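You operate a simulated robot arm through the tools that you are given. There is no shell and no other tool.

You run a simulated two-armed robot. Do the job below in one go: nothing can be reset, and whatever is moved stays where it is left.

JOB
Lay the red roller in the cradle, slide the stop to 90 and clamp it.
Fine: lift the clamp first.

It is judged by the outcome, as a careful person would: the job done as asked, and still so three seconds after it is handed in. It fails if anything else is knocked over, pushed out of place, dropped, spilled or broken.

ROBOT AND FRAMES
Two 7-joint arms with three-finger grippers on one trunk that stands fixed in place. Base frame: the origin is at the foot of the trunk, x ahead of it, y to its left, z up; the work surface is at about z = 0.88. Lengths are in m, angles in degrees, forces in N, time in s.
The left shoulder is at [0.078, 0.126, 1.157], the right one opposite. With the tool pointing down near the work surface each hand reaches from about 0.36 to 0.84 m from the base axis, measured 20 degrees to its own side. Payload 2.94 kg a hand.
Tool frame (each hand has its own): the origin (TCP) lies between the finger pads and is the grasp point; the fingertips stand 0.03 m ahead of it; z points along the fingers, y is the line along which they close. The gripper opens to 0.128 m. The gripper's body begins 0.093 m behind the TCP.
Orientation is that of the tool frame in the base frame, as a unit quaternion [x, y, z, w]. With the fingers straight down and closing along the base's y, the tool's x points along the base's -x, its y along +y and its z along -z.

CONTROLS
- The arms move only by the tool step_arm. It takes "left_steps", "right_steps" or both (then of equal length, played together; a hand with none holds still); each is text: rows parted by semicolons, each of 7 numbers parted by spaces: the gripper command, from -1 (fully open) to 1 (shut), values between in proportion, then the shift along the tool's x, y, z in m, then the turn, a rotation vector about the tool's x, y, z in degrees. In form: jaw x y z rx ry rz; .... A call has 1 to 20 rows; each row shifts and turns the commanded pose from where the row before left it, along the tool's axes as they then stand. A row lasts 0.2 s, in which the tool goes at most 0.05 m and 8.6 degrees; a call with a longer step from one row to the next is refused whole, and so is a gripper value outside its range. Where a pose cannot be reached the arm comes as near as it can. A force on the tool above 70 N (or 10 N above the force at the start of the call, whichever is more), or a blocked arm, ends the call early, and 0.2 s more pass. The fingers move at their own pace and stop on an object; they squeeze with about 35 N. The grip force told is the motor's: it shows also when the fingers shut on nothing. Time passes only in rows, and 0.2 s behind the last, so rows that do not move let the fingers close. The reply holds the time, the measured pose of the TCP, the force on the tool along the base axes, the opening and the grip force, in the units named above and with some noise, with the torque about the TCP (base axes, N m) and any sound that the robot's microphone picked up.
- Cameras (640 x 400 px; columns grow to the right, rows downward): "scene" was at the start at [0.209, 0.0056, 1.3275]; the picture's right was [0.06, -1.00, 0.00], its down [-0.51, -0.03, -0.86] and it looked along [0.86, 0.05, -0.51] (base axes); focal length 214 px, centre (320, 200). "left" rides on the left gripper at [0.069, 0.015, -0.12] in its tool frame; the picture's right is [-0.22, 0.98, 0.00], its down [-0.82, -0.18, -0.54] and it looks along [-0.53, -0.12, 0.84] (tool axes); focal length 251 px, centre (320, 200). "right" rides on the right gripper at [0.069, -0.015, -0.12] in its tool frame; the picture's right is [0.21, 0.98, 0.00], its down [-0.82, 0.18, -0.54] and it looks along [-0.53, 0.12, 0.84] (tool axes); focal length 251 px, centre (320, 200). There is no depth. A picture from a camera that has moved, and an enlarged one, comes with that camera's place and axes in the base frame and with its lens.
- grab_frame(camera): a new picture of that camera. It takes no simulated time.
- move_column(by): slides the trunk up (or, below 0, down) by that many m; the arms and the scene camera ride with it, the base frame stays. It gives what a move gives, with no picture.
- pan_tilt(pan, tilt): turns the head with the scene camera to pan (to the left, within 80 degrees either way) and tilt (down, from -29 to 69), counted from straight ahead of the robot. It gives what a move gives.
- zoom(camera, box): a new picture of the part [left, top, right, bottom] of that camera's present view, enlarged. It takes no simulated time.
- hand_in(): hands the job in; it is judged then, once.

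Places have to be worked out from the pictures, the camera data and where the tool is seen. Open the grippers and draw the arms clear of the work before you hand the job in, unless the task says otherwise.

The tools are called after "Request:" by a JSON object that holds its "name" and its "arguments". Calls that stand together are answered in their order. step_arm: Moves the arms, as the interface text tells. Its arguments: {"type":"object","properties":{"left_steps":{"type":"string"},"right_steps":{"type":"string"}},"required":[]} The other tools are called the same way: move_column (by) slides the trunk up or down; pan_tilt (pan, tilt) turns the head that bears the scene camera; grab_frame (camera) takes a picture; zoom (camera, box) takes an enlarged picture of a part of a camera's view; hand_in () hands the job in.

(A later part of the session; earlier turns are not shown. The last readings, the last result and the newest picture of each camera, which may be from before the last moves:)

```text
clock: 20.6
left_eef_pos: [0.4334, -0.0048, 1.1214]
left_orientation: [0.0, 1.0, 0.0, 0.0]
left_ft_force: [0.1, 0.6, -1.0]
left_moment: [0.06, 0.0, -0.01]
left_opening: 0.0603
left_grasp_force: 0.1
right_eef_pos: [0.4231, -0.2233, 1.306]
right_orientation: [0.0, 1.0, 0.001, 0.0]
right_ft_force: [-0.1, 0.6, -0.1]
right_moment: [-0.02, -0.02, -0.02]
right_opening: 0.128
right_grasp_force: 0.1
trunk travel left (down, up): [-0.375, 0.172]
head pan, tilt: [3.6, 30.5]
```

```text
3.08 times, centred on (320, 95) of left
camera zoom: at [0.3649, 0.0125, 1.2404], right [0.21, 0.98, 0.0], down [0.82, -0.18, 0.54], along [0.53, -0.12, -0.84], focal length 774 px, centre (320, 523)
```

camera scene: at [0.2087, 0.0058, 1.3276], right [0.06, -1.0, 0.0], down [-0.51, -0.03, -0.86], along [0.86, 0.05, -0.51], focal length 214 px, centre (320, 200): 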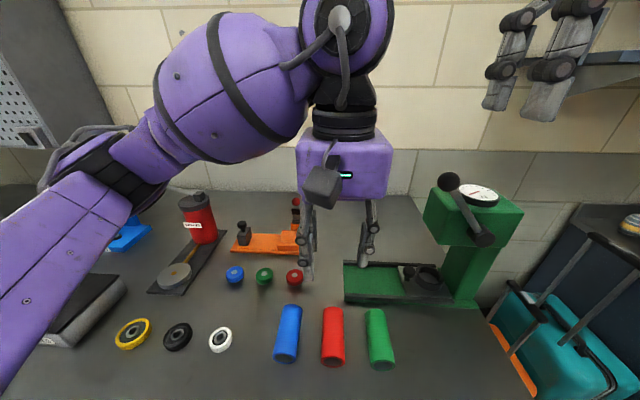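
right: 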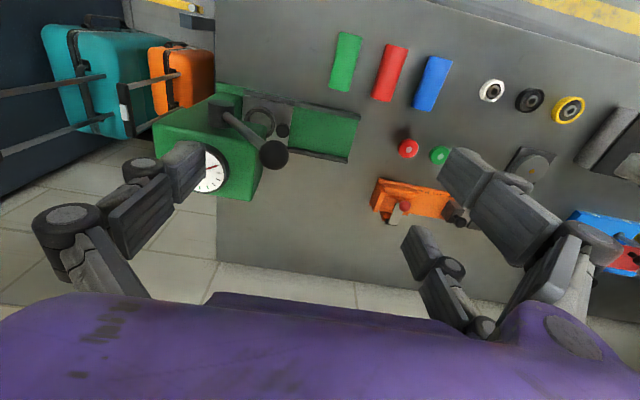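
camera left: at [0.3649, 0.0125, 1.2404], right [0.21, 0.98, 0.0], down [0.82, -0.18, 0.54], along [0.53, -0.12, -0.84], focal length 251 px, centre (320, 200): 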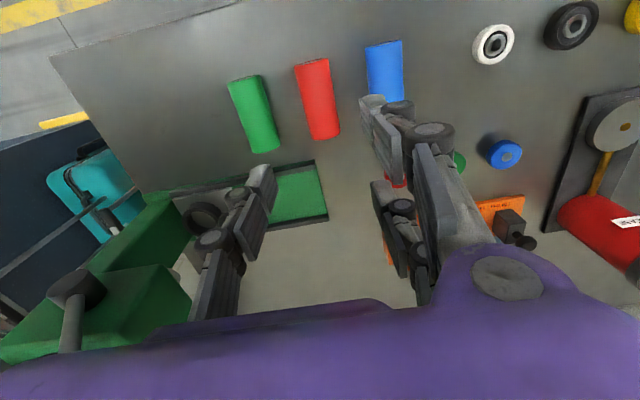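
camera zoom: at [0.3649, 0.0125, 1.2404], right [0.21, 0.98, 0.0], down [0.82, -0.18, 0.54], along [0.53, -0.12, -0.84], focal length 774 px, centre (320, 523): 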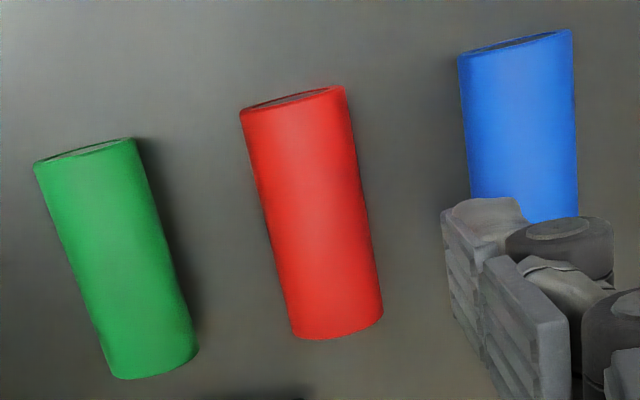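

The red roller's centre is at about [0.432, -0.004], with length 89 mm and axis along x. The jaws (0.06) will straddle its 40 mm diameter. I'll fine-align, descend to TCP z≈0.925 (tips about 5 mm below the roller's axis), and stop before gripping.

Request:
{"name": "step_arm", "arguments": {"left_steps": "0.06 -0.0026 0.0008 0.045 0 0 0; 0.06 0 0 0.045 0 0 0; 0.06 0 0 0.045 0 0 0; 0.06 0 0 0.035 0 0 0; 0.06 0 0 0.0264 0 0 0; 0.06 0 0 0 0 0 0"}}

Request:
{"name": "grab_frame", "arguments": {"camera": "left"}}

Request:
{"name": "zoom", "arguments": {"camera": "scene", "box": [250, 260, 410, 380]}}

```text
clock: 22.0
left_eef_pos: [0.4362, -0.0034, 0.9234]
left_orientation: [0.0, 1.0, 0.0, 0.0]
left_ft_force: [0.2, -0.6, -0.6]
left_moment: [0.02, 0.02, 0.01]
left_opening: 0.0597
left_grasp_force: 0.0
right_eef_pos: [0.4247, -0.2234, 1.3045]
right_orientation: [0.001, 1.0, 0.001, 0.0]
right_ft_force: [0.6, -0.5, -0.4]
right_moment: [0.02, -0.02, -0.01]
right_opening: 0.1282
right_grasp_force: 0.1
trunk travel left (down, up): [-0.375, 0.172]
head pan, tilt: [3.6, 30.5]
```

```text
taken
camera left: at [0.3684, 0.0131, 1.0439], right [0.21, 0.98, 0.0], down [0.82, -0.18, 0.54], along [0.53, -0.12, -0.84], focal length 251 px, centre (320, 200)
```

left: 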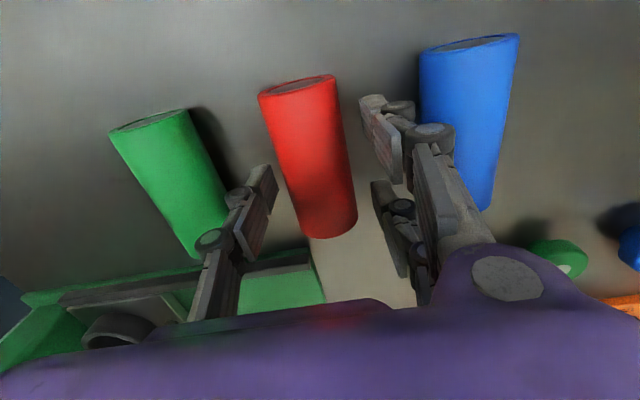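

```text
3.33 times, centred on (330, 320) of scene
camera zoom: at [0.2088, 0.0056, 1.3275], right [0.06, -1.0, 0.0], down [-0.51, -0.03, -0.86], along [0.86, 0.05, -0.51], focal length 715 px, centre (287, -200)
```

zoom: 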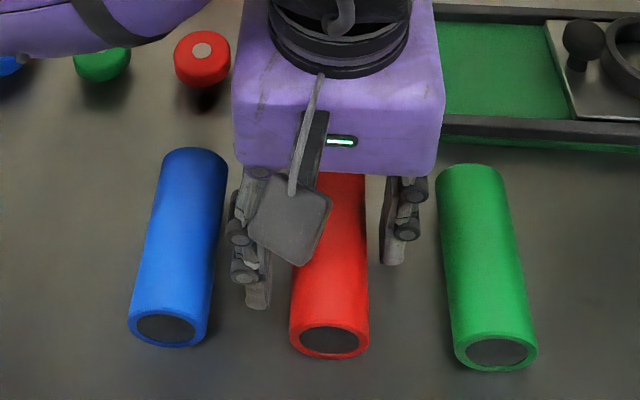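

The fingers straddle the red roller and are clear of its neighbours. I'll raise 2 mm and close fully to grip it.

Request:
{"name": "step_arm", "arguments": {"left_steps": "0.3 0 0 -0.002 0 0 0; 0.45 0 0 0 0 0 0; 0.7 0 0 0 0 0 0; 1 0 0 0 0 0 0; 1 0 0 0 0 0 0"}}

Request:
{"name": "grab_frame", "arguments": {"camera": "left"}}

```text
clock: 23.2
left_eef_pos: [0.4374, -0.0036, 0.9253]
left_orientation: [-0.001, 1.0, 0.0, 0.0]
left_ft_force: [-0.1, -0.7, 0.4]
left_moment: [-0.02, -0.04, -0.03]
left_opening: 0.0408
left_grasp_force: 35.1
right_eef_pos: [0.424, -0.223, 1.3051]
right_orientation: [0.001, 1.0, 0.001, 0.0]
right_ft_force: [-0.4, -0.8, 0.8]
right_moment: [-0.02, 0.02, -0.03]
right_opening: 0.1283
right_grasp_force: 0.1
trunk travel left (down, up): [-0.375, 0.172]
head pan, tilt: [3.6, 30.5]
```

```text
taken
camera left: at [0.3688, 0.0126, 1.0462], right [0.21, 0.98, 0.0], down [0.82, -0.18, 0.54], along [0.53, -0.12, -0.84], focal length 251 px, centre (320, 200)
```

left: 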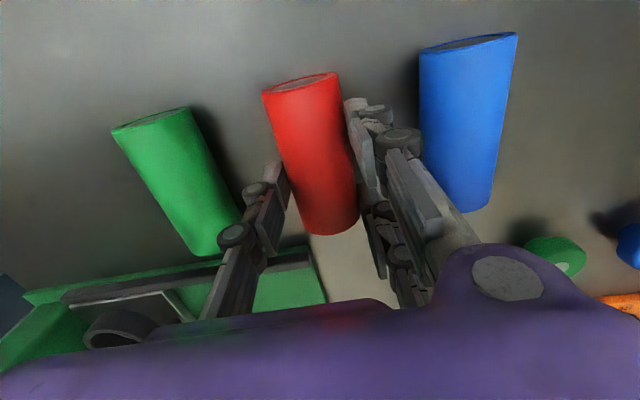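

The grip holds at 0.0408 opening with 35 N, so the roller's diameter is about 40.8 mm. I'll lift slowly at first and then up to z≈1.15, and check the hold.

Request:
{"name": "step_arm", "arguments": {"left_steps": "1 0 0 -0.01 0 0 0; 1 0 0 -0.02 0 0 0; 1 0 0 -0.04 0 0 0; 1 0 0 -0.045 0 0 0; 1 0 0 -0.045 0 0 0; 1 0 0 -0.045 0 0 0; 1 0 0 -0.02 0 0 0; 1 0 0 0 0 0 0"}}

Request:
{"name": "grab_frame", "arguments": {"camera": "left"}}

Request:
{"name": "grab_frame", "arguments": {"camera": "scene"}}

```text
clock: 25.0
left_eef_pos: [0.4385, -0.0037, 1.1516]
left_orientation: [0.0, 1.0, 0.0, 0.0]
left_ft_force: [-0.9, -0.5, -2.0]
left_moment: [-0.02, -0.01, -0.02]
left_opening: 0.0411
left_grasp_force: 34.7
right_eef_pos: [0.4229, -0.2232, 1.3045]
right_orientation: [0.001, 1.0, 0.0, 0.0]
right_ft_force: [-0.6, 0.3, -1.0]
right_moment: [-0.01, 0.0, -0.03]
right_opening: 0.1279
right_grasp_force: 0.1
trunk travel left (down, up): [-0.375, 0.172]
head pan, tilt: [3.6, 30.5]
```

```text
taken
camera left: at [0.3699, 0.0118, 1.2712], right [0.21, 0.98, 0.0], down [0.82, -0.18, 0.54], along [0.53, -0.12, -0.84], focal length 251 px, centre (320, 200)
```

left: 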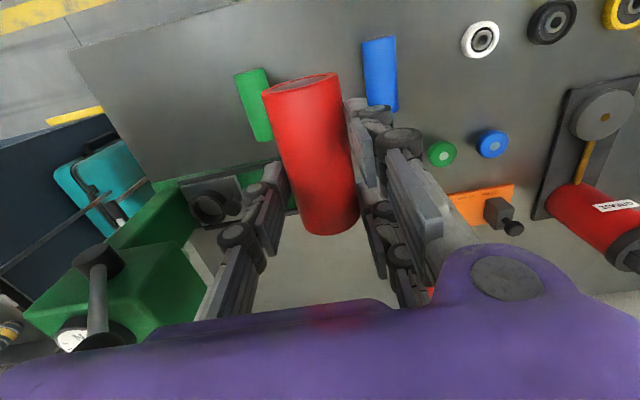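

```text
taken
camera scene: at [0.2092, 0.0057, 1.3274], right [0.06, -1.0, 0.0], down [-0.51, -0.03, -0.86], along [0.86, 0.05, -0.51], focal length 214 px, centre (320, 200)
```

scene: 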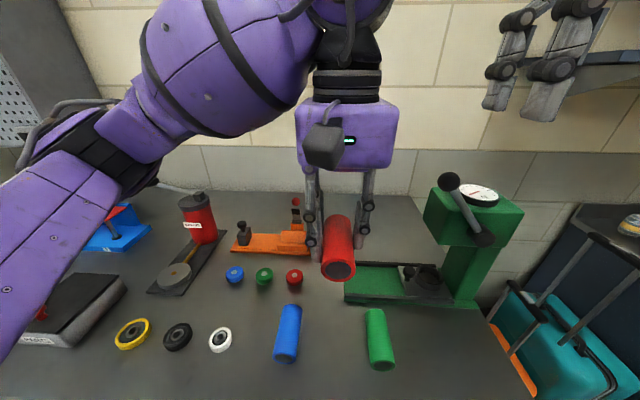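

The roller is held level, about 2 N heavy. Now I'll turn the hand +90° about vertical (tool z −90°) at this height, so the roller lies along y with the finger pair on the near side.

Request:
{"name": "step_arm", "arguments": {"left_steps": "1 0 0 0 0 0 -8.5; 1 0 0 0 0 0 -8.5; 1 0 0 0 0 0 -8.5; 1 0 0 0 0 0 -8.5; 1 0 0 0 0 0 -8.5; 1 0 0 0 0 0 -8.5; 1 0 0 0 0 0 -8.5; 1 0 0 0 0 0 -8.5; 1 0 0 0 0 0 -8.5; 1 0 0 0 0 0 -8.5; 1 0 0 0 0 0 -5; 1 0 0 0 0 0 0"}}

Request:
{"name": "grab_frame", "arguments": {"camera": "scene"}}

Request:
{"name": "grab_frame", "arguments": {"camera": "left"}}

```text
clock: 27.6
left_eef_pos: [0.4383, -0.0042, 1.1505]
left_orientation: [0.707, -0.707, 0.0, 0.0]
left_ft_force: [-0.4, 0.1, -2.3]
left_moment: [0.03, -0.02, 0.0]
left_opening: 0.0413
left_grasp_force: 35.2
right_eef_pos: [0.4242, -0.2231, 1.3052]
right_orientation: [0.001, 1.0, 0.001, -0.001]
right_ft_force: [-0.2, -0.3, 0.4]
right_moment: [0.02, 0.0, 0.01]
right_opening: 0.1282
right_grasp_force: 0.1
trunk travel left (down, up): [-0.375, 0.172]
head pan, tilt: [3.6, 30.5]
```

```text
taken
camera scene: at [0.2091, 0.0056, 1.3275], right [0.06, -1.0, 0.0], down [-0.51, -0.03, -0.86], along [0.86, 0.05, -0.51], focal length 214 px, centre (320, 200)
```

scene: 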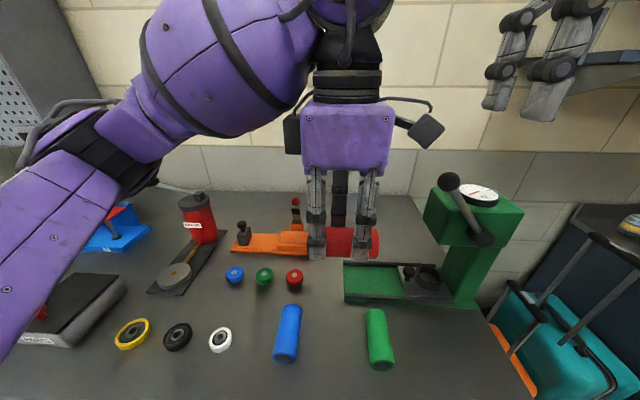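

```text
taken
camera left: at [0.4231, -0.0727, 1.2712], right [-0.98, 0.21, 0.0], down [0.18, 0.82, 0.54], along [0.11, 0.53, -0.84], focal length 251 px, centre (320, 200)
```

left: 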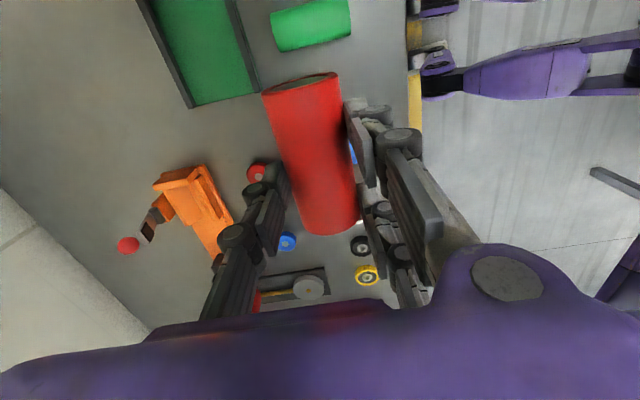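

The hand is turned: tool x is now base −y and tool y is base −x. From this camera the roller's centre sits about 6.7 mm to −y of the TCP. I'll carry it above the cradle at TCP [0.694, 0.142], so it will lie with its centre near y=0.135, clear of the raised strap, and the stop can later push it home. I'll pause at z≈1.09 to check.

Request:
{"name": "step_arm", "arguments": {"left_steps": "1 -0.0209 -0.0365 0 0 0 0; 1 -0.0209 -0.0365 0 0 0 0; 1 -0.0209 -0.0365 0 0 0 0; 1 -0.0209 -0.0365 0 0 0 0; 1 -0.0209 -0.0365 0 0 0 0; 1 -0.0209 -0.0365 0 0 0 0; 1 -0.0208 -0.0367 0 0 0 0; 1 0 0 0.03 0 0 0; 1 0 0 0.03 0 0 0; 1 0 0 0 0 0 0"}}

Request:
{"name": "zoom", "arguments": {"camera": "scene", "box": [215, 150, 345, 260]}}

Request:
{"name": "grab_frame", "arguments": {"camera": "left"}}

```text
clock: 29.8
left_eef_pos: [0.6928, 0.1414, 1.0913]
left_orientation: [-0.707, 0.707, 0.0, -0.001]
left_ft_force: [-0.7, -0.8, -2.2]
left_moment: [0.05, 0.0, 0.02]
left_opening: 0.0411
left_grasp_force: 34.7
right_eef_pos: [0.4224, -0.2234, 1.306]
right_orientation: [0.0, 1.0, 0.0, 0.0]
right_ft_force: [-0.1, -0.2, 0.8]
right_moment: [-0.01, 0.03, 0.01]
right_opening: 0.1279
right_grasp_force: 0.0
trunk travel left (down, up): [-0.375, 0.172]
head pan, tilt: [3.6, 30.5]
```

```text
3.64 times, centred on (280, 205) of scene
camera zoom: at [0.2086, 0.0054, 1.3276], right [0.06, -1.0, 0.0], down [-0.51, -0.03, -0.86], along [0.86, 0.05, -0.51], focal length 780 px, centre (466, 182)
```

zoom: 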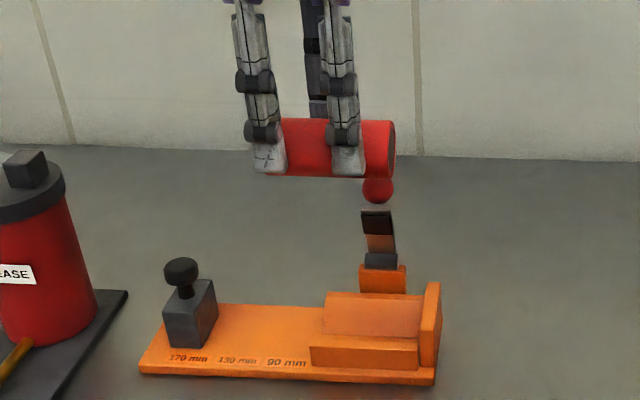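

```text
taken
camera left: at [0.679, 0.0738, 1.2114], right [-0.98, 0.21, 0.0], down [0.18, 0.82, 0.54], along [0.12, 0.53, -0.84], focal length 251 px, centre (320, 200)
```

left: 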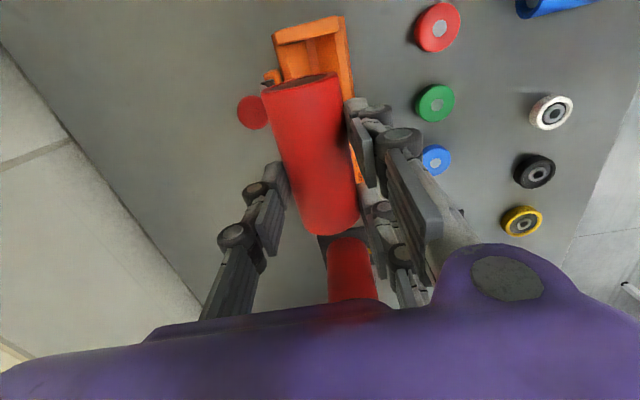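

The raised clamp's ball is at [0.745, 0.111, 1.001], clear behind the roller's path. I'll zoom in on the cradle from this hand's camera to verify its x-centre before lowering.

Request:
{"name": "zoom", "arguments": {"camera": "left", "box": [220, 0, 380, 130]}}

Request:
{"name": "zoom", "arguments": {"camera": "scene", "box": [265, 195, 315, 250]}}

```text
3.08 times, centred on (300, 65) of left
camera zoom: at [0.679, 0.0738, 1.2114], right [-0.98, 0.21, 0.0], down [0.18, 0.82, 0.54], along [0.12, 0.53, -0.84], focal length 774 px, centre (382, 615)
```

zoom: 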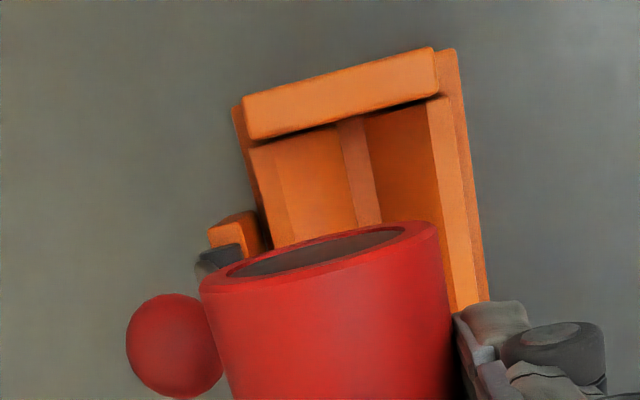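

```text
7.27 times, centred on (290, 222) of scene
camera zoom: at [0.2086, 0.0054, 1.3276], right [0.06, -1.0, 0.0], down [-0.51, -0.03, -0.86], along [0.86, 0.05, -0.51], focal length 1560 px, centre (538, 36)
```

zoom: 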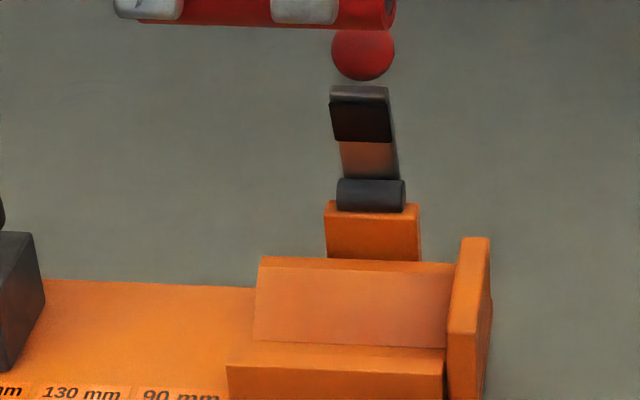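

From this straighter view the V's centre reads x≈0.690, while the held roller reads 0.694. I'll shift about 3 mm to −x, lower to TCP z≈0.96 just above the cradle, and check again.

Request:
{"name": "step_arm", "arguments": {"left_steps": "1 0 0.003 0.03 0 0 0; 1 0 0 0.04 0 0 0; 1 0 0 0.03 0 0 0; 1 0 0 0.02 0 0 0; 1 0 0 0.011 0 0 0; 1 0 0 0 0 0 0"}}

Request:
{"name": "zoom", "arguments": {"camera": "scene", "box": [235, 180, 335, 260]}}

Request:
{"name": "grab_frame", "arguments": {"camera": "left"}}

```text
clock: 31.2
left_eef_pos: [0.6894, 0.1432, 0.9588]
left_orientation: [-0.707, 0.707, 0.0, -0.002]
left_ft_force: [-0.4, 0.8, -1.7]
left_moment: [0.04, 0.0, 0.0]
left_opening: 0.0412
left_grasp_force: 35.1
right_eef_pos: [0.4235, -0.2232, 1.3055]
right_orientation: [0.001, 1.0, 0.001, 0.0]
right_ft_force: [0.8, 0.1, -0.6]
right_moment: [-0.01, -0.03, 0.0]
right_opening: 0.1277
right_grasp_force: 0.1
trunk travel left (down, up): [-0.375, 0.172]
head pan, tilt: [3.6, 30.5]
```

```text
5.00 times, centred on (285, 220) of scene
camera zoom: at [0.2091, 0.0057, 1.3275], right [0.06, -1.0, 0.0], down [-0.51, -0.03, -0.86], along [0.86, 0.05, -0.51], focal length 1072 px, centre (495, 100)
```

zoom: 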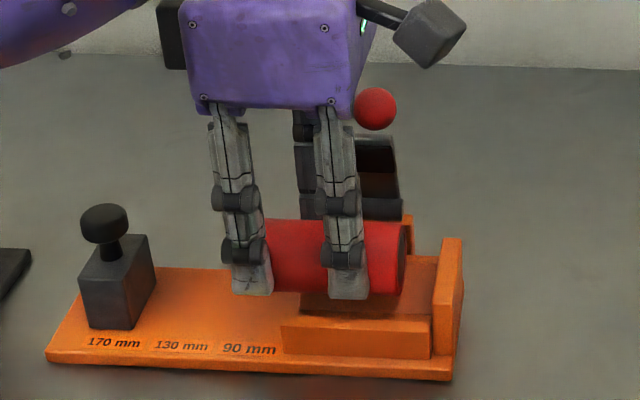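

```text
taken
camera left: at [0.6752, 0.0751, 1.0803], right [-0.98, 0.21, 0.0], down [0.18, 0.82, 0.54], along [0.12, 0.53, -0.84], focal length 251 px, centre (320, 200)
```

left: 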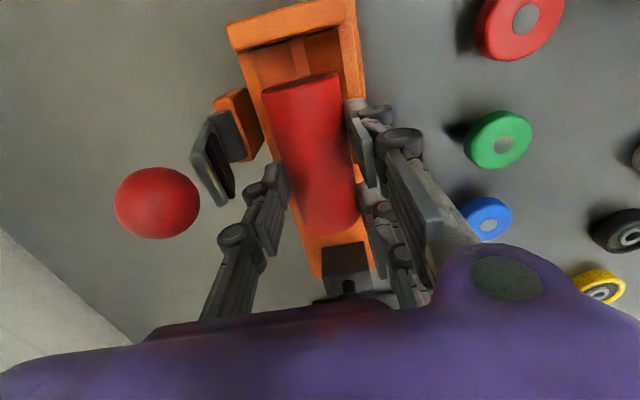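

The roller hangs just above the V, and the rear finger has a visible gap to the upright strap. I'll zoom in for centring.

Request:
{"name": "zoom", "arguments": {"camera": "left", "box": [180, 0, 400, 180]}}

```text
2.22 times, centred on (290, 90) of left
camera zoom: at [0.6752, 0.0751, 1.0803], right [-0.98, 0.21, 0.0], down [0.18, 0.82, 0.54], along [0.12, 0.53, -0.84], focal length 559 px, centre (387, 444)
```

zoom: 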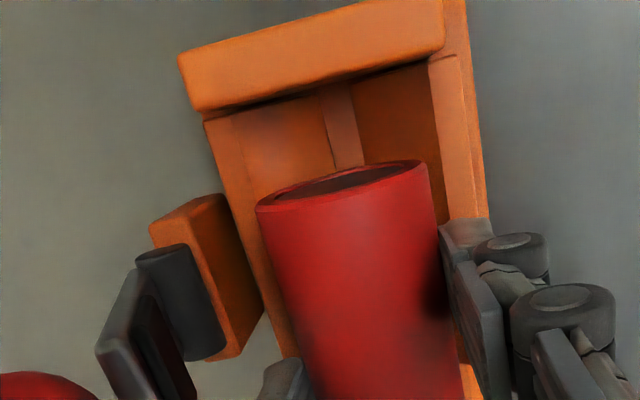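

The roller's axis (x≈0.690) is now aligned with the V's centre (0.690). I'll lower in small steps until TCP z≈0.9425.

Request:
{"name": "step_arm", "arguments": {"left_steps": "1 0 0 0.006 0 0 0; 1 0 0 0.005 0 0 0; 1 0 0 0.004 0 0 0; 1 0 0 0 0 0 0"}}

Request:
{"name": "zoom", "arguments": {"camera": "scene", "box": [255, 200, 325, 256]}}

Request:
{"name": "zoom", "arguments": {"camera": "left", "box": [180, 0, 400, 180]}}

```text
clock: 32.2
left_eef_pos: [0.6899, 0.1417, 0.9451]
left_orientation: [0.708, -0.707, 0.0, 0.0]
left_ft_force: [0.0, 0.9, -2.0]
left_moment: [0.02, 0.02, 0.01]
left_opening: 0.041
left_grasp_force: 35.3
right_eef_pos: [0.4243, -0.2234, 1.3049]
right_orientation: [0.001, 1.0, 0.001, 0.0]
right_ft_force: [0.0, 0.7, 0.3]
right_moment: [-0.02, 0.0, 0.03]
right_opening: 0.1283
right_grasp_force: 0.0
trunk travel left (down, up): [-0.375, 0.172]
head pan, tilt: [3.6, 30.5]
```

```text
7.14 times, centred on (290, 228) of scene
camera zoom: at [0.2091, 0.0057, 1.3275], right [0.06, -1.0, 0.0], down [-0.51, -0.03, -0.86], along [0.86, 0.05, -0.51], focal length 1532 px, centre (534, 0)
```

zoom: 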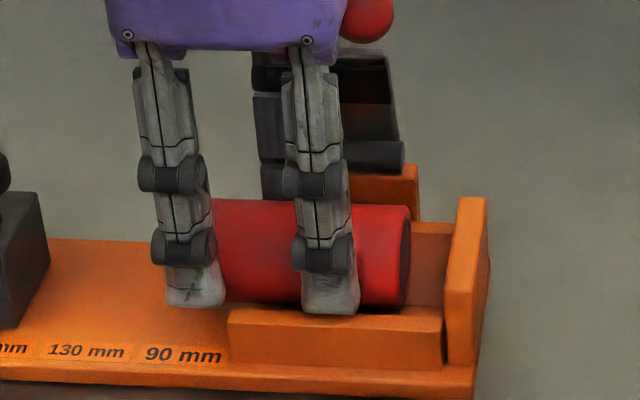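

```text
2.22 times, centred on (290, 90) of left
camera zoom: at [0.6758, 0.0742, 1.0648], right [-0.98, 0.21, 0.0], down [0.18, 0.82, 0.54], along [0.12, 0.53, -0.84], focal length 559 px, centre (387, 444)
```

zoom: 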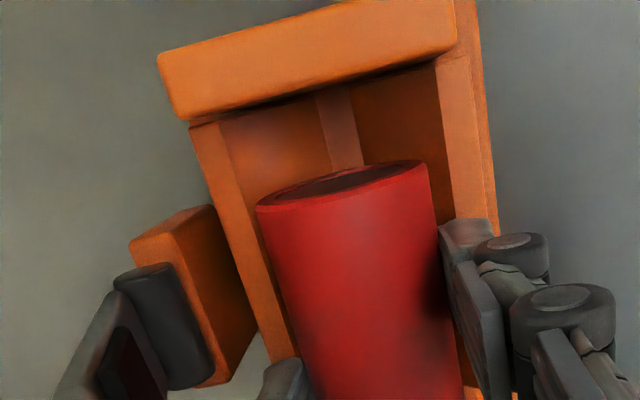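

There is still no contact force (only the 2 N weight). I'll go down another 2 mm at a time and watch.

Request:
{"name": "step_arm", "arguments": {"left_steps": "1 0 0 0.0015 0 0 0; 1 0 0 0.0015 0 0 0; 1 0 0 0 0 0 0"}}

```text
clock: 33.0
left_eef_pos: [0.6904, 0.1415, 0.9406]
left_orientation: [0.708, -0.707, 0.001, 0.0]
left_ft_force: [0.2, 0.1, 1.7]
left_moment: [-0.03, 0.0, 0.04]
left_opening: 0.0409
left_grasp_force: 35.2
right_eef_pos: [0.4246, -0.2236, 1.3049]
right_orientation: [0.001, 1.0, 0.001, 0.0]
right_ft_force: [1.0, -0.1, -0.2]
right_moment: [-0.03, 0.02, 0.0]
right_opening: 0.1279
right_grasp_force: 0.0
trunk travel left (down, up): [-0.375, 0.172]
head pan, tilt: [3.6, 30.5]
```

The vertical force went from −2 to +1.7 N, so first contact has begun. I'll take one more millimetre to confirm and then open slightly to lay it.

Request:
{"name": "step_arm", "arguments": {"left_steps": "1 0 0 0.001 0 0 0; 1 0 0 0 0 0 0"}}

Request:
{"name": "zoom", "arguments": {"camera": "left", "box": [180, 0, 400, 180]}}

Request:
{"name": "zoom", "arguments": {"camera": "scene", "box": [255, 200, 325, 256]}}

```text
clock: 33.6
left_eef_pos: [0.6906, 0.1433, 0.9419]
left_orientation: [0.708, -0.706, 0.002, 0.0]
left_ft_force: [1.8, 1.3, 6.5]
left_moment: [-0.1, 0.01, 0.01]
left_opening: 0.0411
left_grasp_force: 35.1
right_eef_pos: [0.4233, -0.223, 1.3049]
right_orientation: [0.0, 1.0, 0.001, 0.0]
right_ft_force: [-0.2, 0.0, 0.2]
right_moment: [0.0, 0.03, 0.01]
right_opening: 0.1276
right_grasp_force: 0.1
trunk travel left (down, up): [-0.375, 0.172]
head pan, tilt: [3.6, 30.5]
```

```text
2.22 times, centred on (290, 90) of left
camera zoom: at [0.6758, 0.0741, 1.0622], right [-0.98, 0.21, 0.0], down [0.18, 0.82, 0.54], along [0.12, 0.53, -0.84], focal length 559 px, centre (387, 444)
```

zoom: 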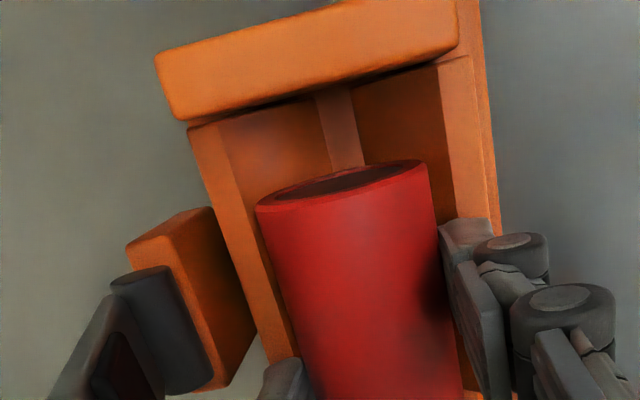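

```text
7.14 times, centred on (290, 228) of scene
camera zoom: at [0.2086, 0.0056, 1.3276], right [0.06, -1.0, 0.0], down [-0.51, -0.03, -0.86], along [0.86, 0.05, -0.51], focal length 1532 px, centre (534, 0)
```

zoom: 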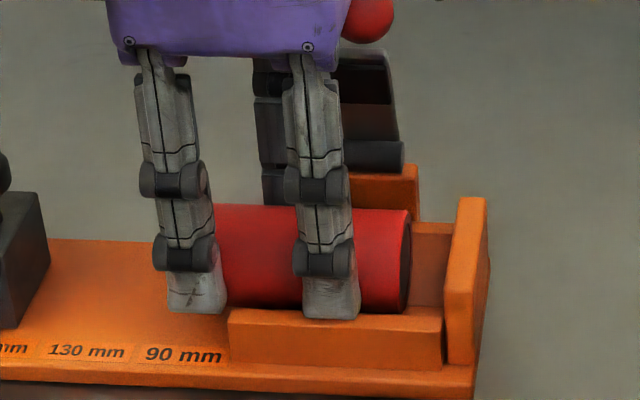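

The contact is at 6.5 N with the roller resting in the V. I'll open the jaws gently to 0.046 and then about 0.058, and look.

Request:
{"name": "step_arm", "arguments": {"left_steps": "0.34 0 0 0 0 0 0; 0.28 0 0 0 0 0 0; 0.2 0 0 0 0 0 0; 0.1 0 0 0 0 0 0; 0.1 0 0 0 0 0 0"}}

Request:
{"name": "zoom", "arguments": {"camera": "left", "box": [180, 0, 400, 180]}}

Request:
{"name": "zoom", "arguments": {"camera": "scene", "box": [255, 200, 325, 256]}}

```text
clock: 34.8
left_eef_pos: [0.6895, 0.141, 0.94]
left_orientation: [-0.707, 0.707, 0.0, 0.0]
left_ft_force: [1.0, -0.7, 2.7]
left_moment: [-0.01, 0.06, 0.02]
left_opening: 0.058
left_grasp_force: 0.1
right_eef_pos: [0.4239, -0.2238, 1.3048]
right_orientation: [0.001, 1.0, 0.001, 0.0]
right_ft_force: [0.2, -0.4, 0.5]
right_moment: [-0.02, -0.03, 0.02]
right_opening: 0.1281
right_grasp_force: 0.2
trunk travel left (down, up): [-0.375, 0.172]
head pan, tilt: [3.6, 30.5]
```

```text
2.22 times, centred on (290, 90) of left
camera zoom: at [0.6756, 0.074, 1.061], right [-0.98, 0.21, 0.0], down [0.18, 0.82, 0.54], along [0.12, 0.53, -0.84], focal length 559 px, centre (387, 444)
```

zoom: 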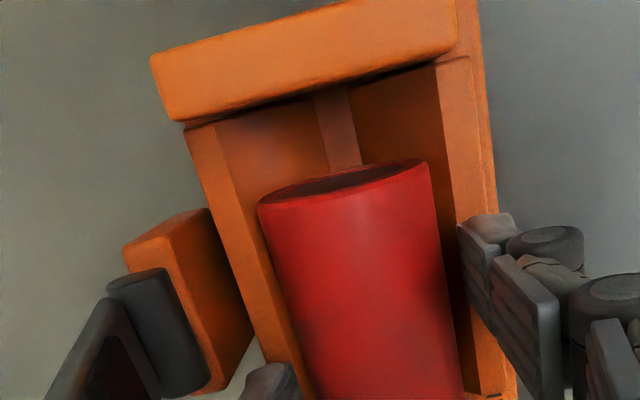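

```text
7.14 times, centred on (290, 228) of scene
camera zoom: at [0.2088, 0.0056, 1.3275], right [0.06, -1.0, 0.0], down [-0.51, -0.03, -0.86], along [0.86, 0.05, -0.51], focal length 1532 px, centre (534, 0)
```

zoom: 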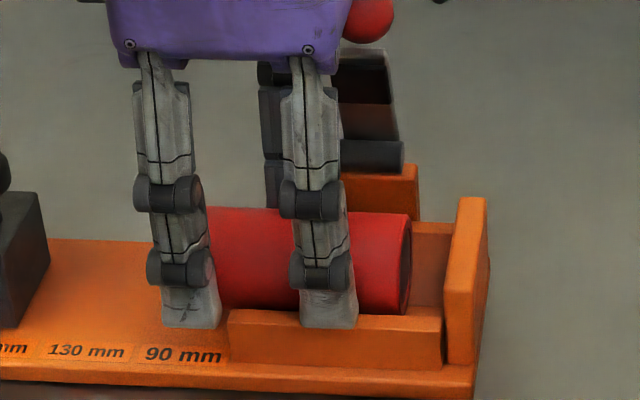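

The roller lies free in the V cradle and the jaws are clear of it. I'll lift the hand straight up.

Request:
{"name": "step_arm", "arguments": {"left_steps": "0.1 0 0 -0.005 0 0 0; 0.1 0 0 -0.015 0 0 0; 0.1 0 0 -0.03 0 0 0; 0.1 0 0 -0.04 0 0 0; 0.1 0 0 -0.045 0 0 0; 0.1 0 0 -0.045 0 0 0; 0.1 0 0 0 0 0 0"}}

Request:
{"name": "zoom", "arguments": {"camera": "scene", "box": [225, 180, 325, 260]}}

Request:
{"name": "grab_frame", "arguments": {"camera": "left"}}

```text
clock: 36.4
left_eef_pos: [0.6913, 0.1455, 1.12]
left_orientation: [-0.707, 0.707, 0.0, -0.001]
left_ft_force: [0.0, 0.5, -0.5]
left_moment: [-0.04, 0.01, 0.02]
left_opening: 0.0579
left_grasp_force: 0.1
right_eef_pos: [0.4247, -0.2231, 1.305]
right_orientation: [0.002, 1.0, -0.001, 0.0]
right_ft_force: [-0.3, 0.0, -0.7]
right_moment: [-0.01, 0.04, -0.02]
right_opening: 0.128
right_grasp_force: 0.1
trunk travel left (down, up): [-0.375, 0.172]
head pan, tilt: [3.6, 30.5]
```

```text
5.00 times, centred on (275, 220) of scene
camera zoom: at [0.2095, 0.0059, 1.3274], right [0.06, -1.0, 0.0], down [-0.51, -0.03, -0.86], along [0.86, 0.05, -0.51], focal length 1072 px, centre (545, 100)
```

zoom: 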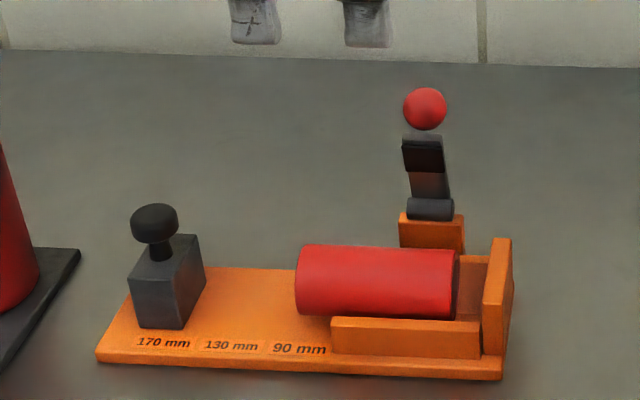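

```text
taken
camera left: at [0.6759, 0.0771, 1.2407], right [-0.98, 0.21, 0.0], down [0.18, 0.82, 0.54], along [0.11, 0.53, -0.84], focal length 251 px, centre (320, 200)
```

left: 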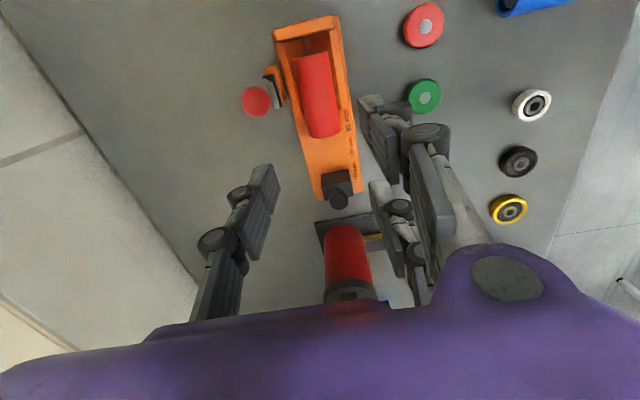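

The roller rests in the V with its left end overhanging toward the stop, as planned. I'll zoom in from this vantage to measure the stop, the labels and the grease can.

Request:
{"name": "zoom", "arguments": {"camera": "left", "box": [260, 0, 400, 110]}}

Request:
{"name": "zoom", "arguments": {"camera": "left", "box": [290, 110, 400, 220]}}

Request:
{"name": "zoom", "arguments": {"camera": "left", "box": [290, 180, 400, 300]}}

```text
3.64 times, centred on (330, 55) of left
camera zoom: at [0.6759, 0.0771, 1.2407], right [-0.98, 0.21, 0.0], down [0.18, 0.82, 0.54], along [0.11, 0.53, -0.84], focal length 914 px, centre (284, 727)
```

zoom: 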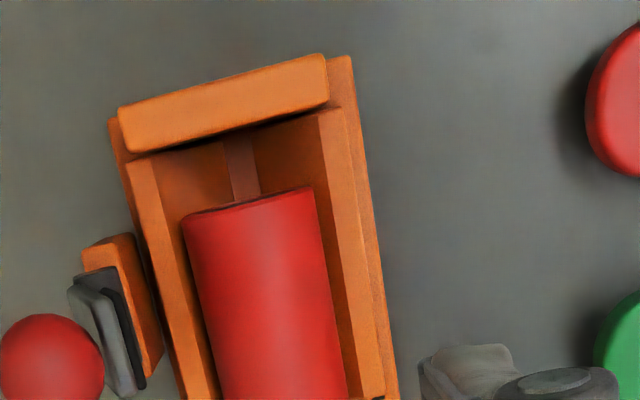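

```text
3.64 times, centred on (345, 165) of left
camera zoom: at [0.6759, 0.0771, 1.2407], right [-0.98, 0.21, 0.0], down [0.18, 0.82, 0.54], along [0.11, 0.53, -0.84], focal length 914 px, centre (229, 327)
```

zoom: 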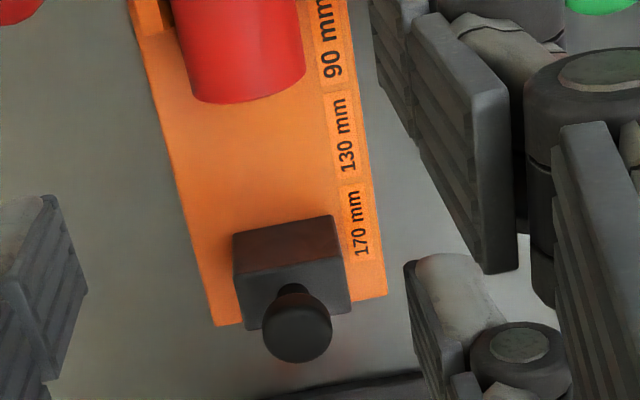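

```text
3.33 times, centred on (345, 240) of left
camera zoom: at [0.6759, 0.0771, 1.2407], right [-0.98, 0.21, 0.0], down [0.18, 0.82, 0.54], along [0.11, 0.53, -0.84], focal length 838 px, centre (237, 67)
```

zoom: 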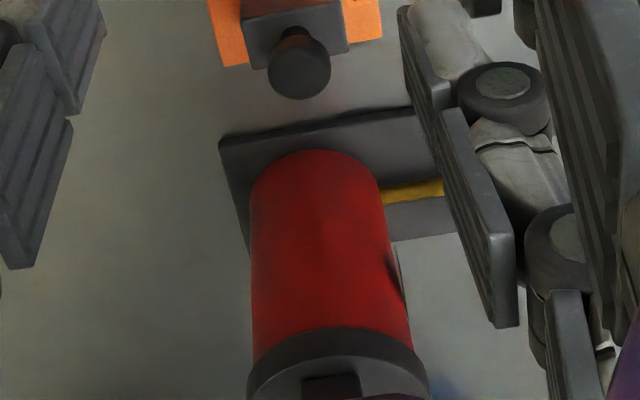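

The stop's inner face is about 180 mm from the end plate, so it must move about 90 mm, and then its block sits centred on the "90 mm" label as well. I'll turn the hand back to the standard orientation, move to [0.650, 0.250], and set a 0.08 opening so the finger pair stands beyond the stop's outer face and the single finger stays in front of the roller.

Request:
{"name": "step_arm", "arguments": {"left_steps": "0.1 0 0 0 0 0 8.5; 0.1 0 0 0 0 0 8.5; 0.1 0 0 0 0 0 8.5; 0.1 0 0 0 0 0 8.5; 0.1 0 0 0 0 0 8.5; 0.1 0 0 0 0 0 8.5; -0.25 0 0 0 0 0 8.5; -0.25 0 0 0 0 0 8.5; -0.25 0 0 0 0 0 8.5; -0.25 0 0 0 0 0 8.5; -0.25 0 0 0 0 0 5; -0.25 0.0137 0.035 0 0 0 0; -0.25 0.0137 0.035 0 0 0 0; -0.25 0.0137 0.035 0 0 0 0; -0.25 0 0 0.04 0 0 0; -0.25 0 0 0.04 0 0 0; -0.25 0 0 0 0 0 0"}}

Request:
{"name": "grab_frame", "arguments": {"camera": "left"}}

Request:
{"name": "zoom", "arguments": {"camera": "scene", "box": [195, 150, 325, 260]}}

```text
clock: 40.0
left_eef_pos: [0.6516, 0.2443, 1.0428]
left_orientation: [-0.002, 1.0, 0.0, 0.001]
left_ft_force: [-0.5, -0.2, 0.3]
left_moment: [0.0, -0.03, -0.02]
left_opening: 0.0801
left_grasp_force: 0.0
right_eef_pos: [0.4233, -0.2232, 1.3054]
right_orientation: [0.0, 1.0, 0.001, 0.0]
right_ft_force: [-0.3, 0.2, -0.1]
right_moment: [0.0, -0.02, 0.01]
right_opening: 0.128
right_grasp_force: 0.0
trunk travel left (down, up): [-0.375, 0.172]
head pan, tilt: [3.6, 30.5]
```

```text
taken
camera left: at [0.5827, 0.2612, 1.1636], right [0.21, 0.98, 0.0], down [0.82, -0.18, 0.54], along [0.53, -0.12, -0.84], focal length 251 px, centre (320, 200)
```

left: 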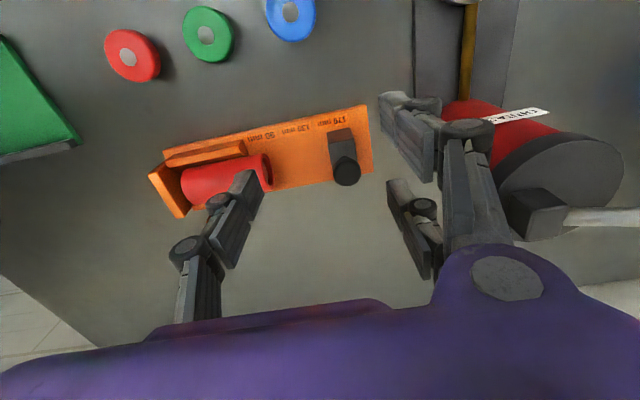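

```text
3.64 times, centred on (260, 205) of scene
camera zoom: at [0.2086, 0.0053, 1.3276], right [0.06, -1.0, 0.0], down [-0.51, -0.03, -0.86], along [0.86, 0.05, -0.51], focal length 780 px, centre (538, 182)
```

zoom: 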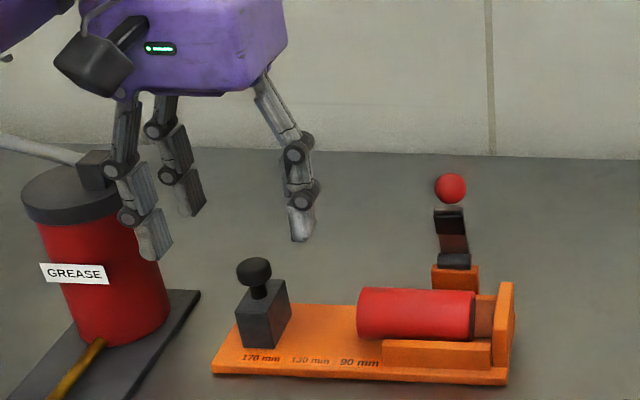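

The hand is at [0.652, 0.244, 1.043], and the pair needs a little more y to clear the knob. I'll shift +6 mm in y and descend to TCP z≈0.946 (tips at 0.916, above the wedges and beside the stop block).

Request:
{"name": "step_arm", "arguments": {"left_steps": "-0.25 0.002 0.006 0 0 0 0; -0.25 0 0 0.03 0 0 0; -0.25 0 0 0.03 0 0 0; -0.25 0 0 0.025 0 0 0; -0.25 0 0 0.012 0 0 0; -0.25 0 0 0 0 0 0"}}

Request:
{"name": "grab_frame", "arguments": {"camera": "left"}}

Request:
{"name": "zoom", "arguments": {"camera": "scene", "box": [215, 180, 325, 260]}}

```text
clock: 41.4
left_eef_pos: [0.6479, 0.2536, 0.9442]
left_orientation: [-0.001, 1.0, -0.002, 0.001]
left_ft_force: [0.2, -0.2, 0.3]
left_moment: [0.01, -0.04, 0.0]
left_opening: 0.0799
left_grasp_force: 0.0
right_eef_pos: [0.4233, -0.2225, 1.3051]
right_orientation: [0.001, 1.0, 0.001, 0.001]
right_ft_force: [0.1, 0.0, 0.3]
right_moment: [0.02, 0.04, -0.01]
right_opening: 0.1282
right_grasp_force: 0.0
trunk travel left (down, up): [-0.375, 0.172]
head pan, tilt: [3.6, 30.5]
```

```text
taken
camera left: at [0.5783, 0.2698, 1.0648], right [0.21, 0.98, 0.0], down [0.82, -0.18, 0.54], along [0.53, -0.12, -0.84], focal length 251 px, centre (320, 200)
```

left: 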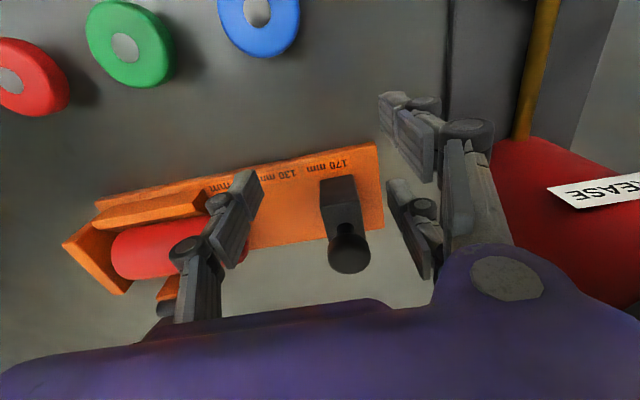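

```text
5.00 times, centred on (270, 220) of scene
camera zoom: at [0.2088, 0.0056, 1.3275], right [0.06, -1.0, 0.0], down [-0.51, -0.03, -0.86], along [0.86, 0.05, -0.51], focal length 1072 px, centre (570, 100)
```

zoom: 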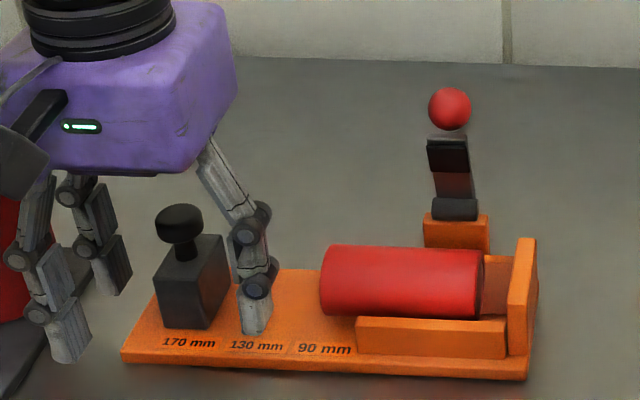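

The pair is beyond the stop's outer face, with a gap of about 12 mm. I'll push −y by 45 mm in slow rows and watch the force and jaw opening.

Request:
{"name": "step_arm", "arguments": {"left_steps": "-0.25 0 -0.008 0 0 0 0; -0.25 0 -0.008 0 0 0 0; -0.25 0 -0.008 0 0 0 0; -0.25 0 -0.008 0 0 0 0; -0.25 0 -0.008 0 0 0 0; -0.25 0 0 0 0 0 0"}}

Request:
{"name": "zoom", "arguments": {"camera": "scene", "box": [215, 180, 325, 260]}}

Request:
{"name": "grab_frame", "arguments": {"camera": "left"}}

```text
clock: 42.8
left_eef_pos: [0.6475, 0.2133, 0.9453]
left_orientation: [0.0, 1.0, 0.0, 0.0]
left_ft_force: [-0.3, 0.6, -1.1]
left_moment: [0.0, 0.01, 0.0]
left_opening: 0.08
left_grasp_force: 0.4
right_eef_pos: [0.4232, -0.2225, 1.3046]
right_orientation: [0.001, 1.0, 0.001, 0.0]
right_ft_force: [1.8, 0.3, -0.9]
right_moment: [-0.01, 0.03, 0.01]
right_opening: 0.128
right_grasp_force: 0.1
trunk travel left (down, up): [-0.375, 0.172]
head pan, tilt: [3.6, 30.5]
```

```text
5.00 times, centred on (270, 220) of scene
camera zoom: at [0.2089, 0.0058, 1.3275], right [0.06, -1.0, 0.0], down [-0.51, -0.03, -0.86], along [0.86, 0.05, -0.51], focal length 1072 px, centre (570, 100)
```

zoom: 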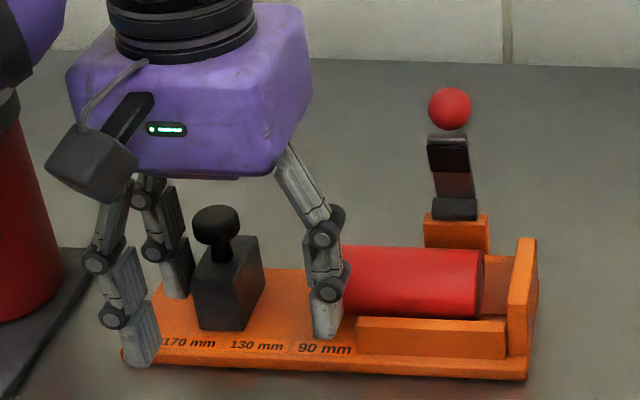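

```text
taken
camera left: at [0.5776, 0.2299, 1.0652], right [0.21, 0.98, 0.0], down [0.82, -0.18, 0.54], along [0.53, -0.12, -0.84], focal length 251 px, centre (320, 200)
```

left: 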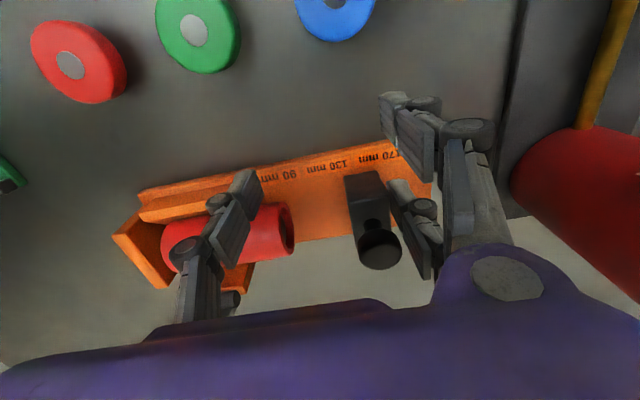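

The stop slides freely with under 1 N. I'll push a further 35 mm, bringing its face close to the roller's end, and check the single finger's clearance.

Request:
{"name": "step_arm", "arguments": {"left_steps": "-0.25 0 -0.007 0 0 0 0; -0.25 0 -0.007 0 0 0 0; -0.25 0 -0.007 0 0 0 0; -0.25 0 -0.007 0 0 0 0; -0.25 0 -0.007 0 0 0 0; -0.25 0 0 0 0 0 0"}}

Request:
{"name": "zoom", "arguments": {"camera": "scene", "box": [235, 190, 325, 260]}}

Request:
{"name": "grab_frame", "arguments": {"camera": "left"}}

```text
clock: 44.2
left_eef_pos: [0.6473, 0.1775, 0.9422]
left_orientation: [0.0, 1.0, 0.0, 0.0]
left_ft_force: [0.2, 1.2, -0.2]
left_moment: [0.05, -0.01, -0.01]
left_opening: 0.0801
left_grasp_force: 0.0
right_eef_pos: [0.4238, -0.2229, 1.3058]
right_orientation: [0.001, 1.0, 0.001, 0.0]
right_ft_force: [-0.6, -0.2, 2.0]
right_moment: [0.0, 0.0, 0.02]
right_opening: 0.128
right_grasp_force: 0.0
trunk travel left (down, up): [-0.375, 0.172]
head pan, tilt: [3.6, 30.5]
```

```text
5.71 times, centred on (280, 225) of scene
camera zoom: at [0.2089, 0.0058, 1.3275], right [0.06, -1.0, 0.0], down [-0.51, -0.03, -0.86], along [0.86, 0.05, -0.51], focal length 1226 px, centre (549, 57)
```

zoom: 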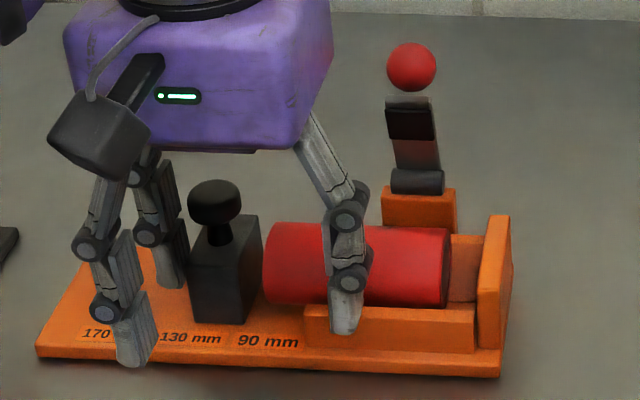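

```text
taken
camera left: at [0.5784, 0.194, 1.0637], right [0.21, 0.98, 0.0], down [0.82, -0.18, 0.54], along [0.53, -0.12, -0.84], focal length 251 px, centre (320, 200)
```

left: 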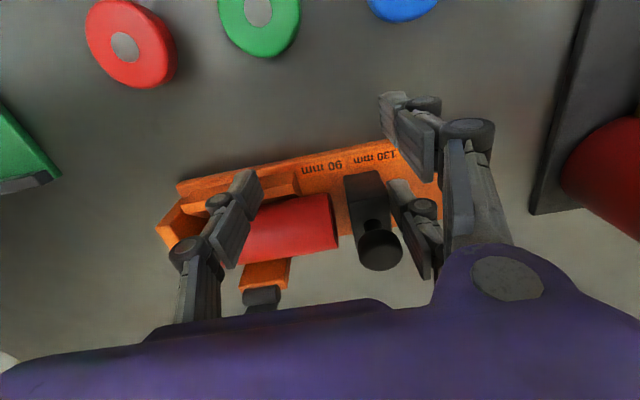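

The stop's face is now just about at the roller's end. I'll raise 3 mm for wedge clearance and push another 20 mm so the stop carries the roller toward the end plate.

Request:
{"name": "step_arm", "arguments": {"left_steps": "-0.25 0 -0.004 -0.003 0 0 0; -0.25 0 -0.004 0 0 0 0; -0.25 0 -0.004 0 0 0 0; -0.25 0 -0.004 0 0 0 0; -0.25 0 -0.004 0 0 0 0; -0.25 0 0 0 0 0 0"}}

Request:
{"name": "zoom", "arguments": {"camera": "scene", "box": [235, 190, 325, 260]}}

Request:
{"name": "zoom", "arguments": {"camera": "left", "box": [160, 110, 460, 300]}}

```text
clock: 45.6
left_eef_pos: [0.6486, 0.1573, 0.9484]
left_orientation: [-0.001, 1.0, -0.001, 0.0]
left_ft_force: [-0.3, 1.8, 0.2]
left_moment: [0.06, -0.01, 0.01]
left_opening: 0.0808
left_grasp_force: 0.6
right_eef_pos: [0.4247, -0.2219, 1.3052]
right_orientation: [0.001, 1.0, 0.0, 0.001]
right_ft_force: [0.4, -0.1, -0.8]
right_moment: [-0.01, 0.03, 0.0]
right_opening: 0.1279
right_grasp_force: 0.0
trunk travel left (down, up): [-0.375, 0.172]
head pan, tilt: [3.6, 30.5]
```

```text
5.71 times, centred on (280, 225) of scene
camera zoom: at [0.209, 0.0059, 1.3275], right [0.06, -1.0, 0.0], down [-0.51, -0.03, -0.86], along [0.86, 0.05, -0.51], focal length 1226 px, centre (549, 57)
```

zoom: 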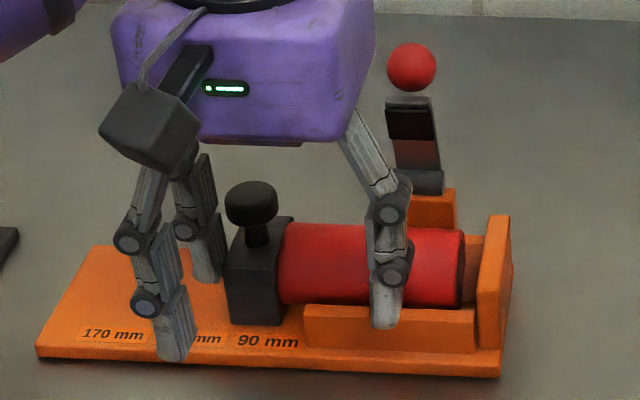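

```text
2.11 times, centred on (310, 205) of left
camera zoom: at [0.5791, 0.1745, 1.0676], right [0.21, 0.98, 0.0], down [0.82, -0.18, 0.54], along [0.53, -0.12, -0.84], focal length 529 px, centre (341, 190)
```

zoom: 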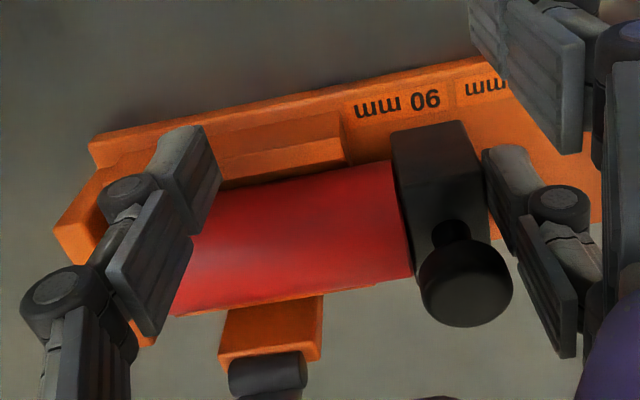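

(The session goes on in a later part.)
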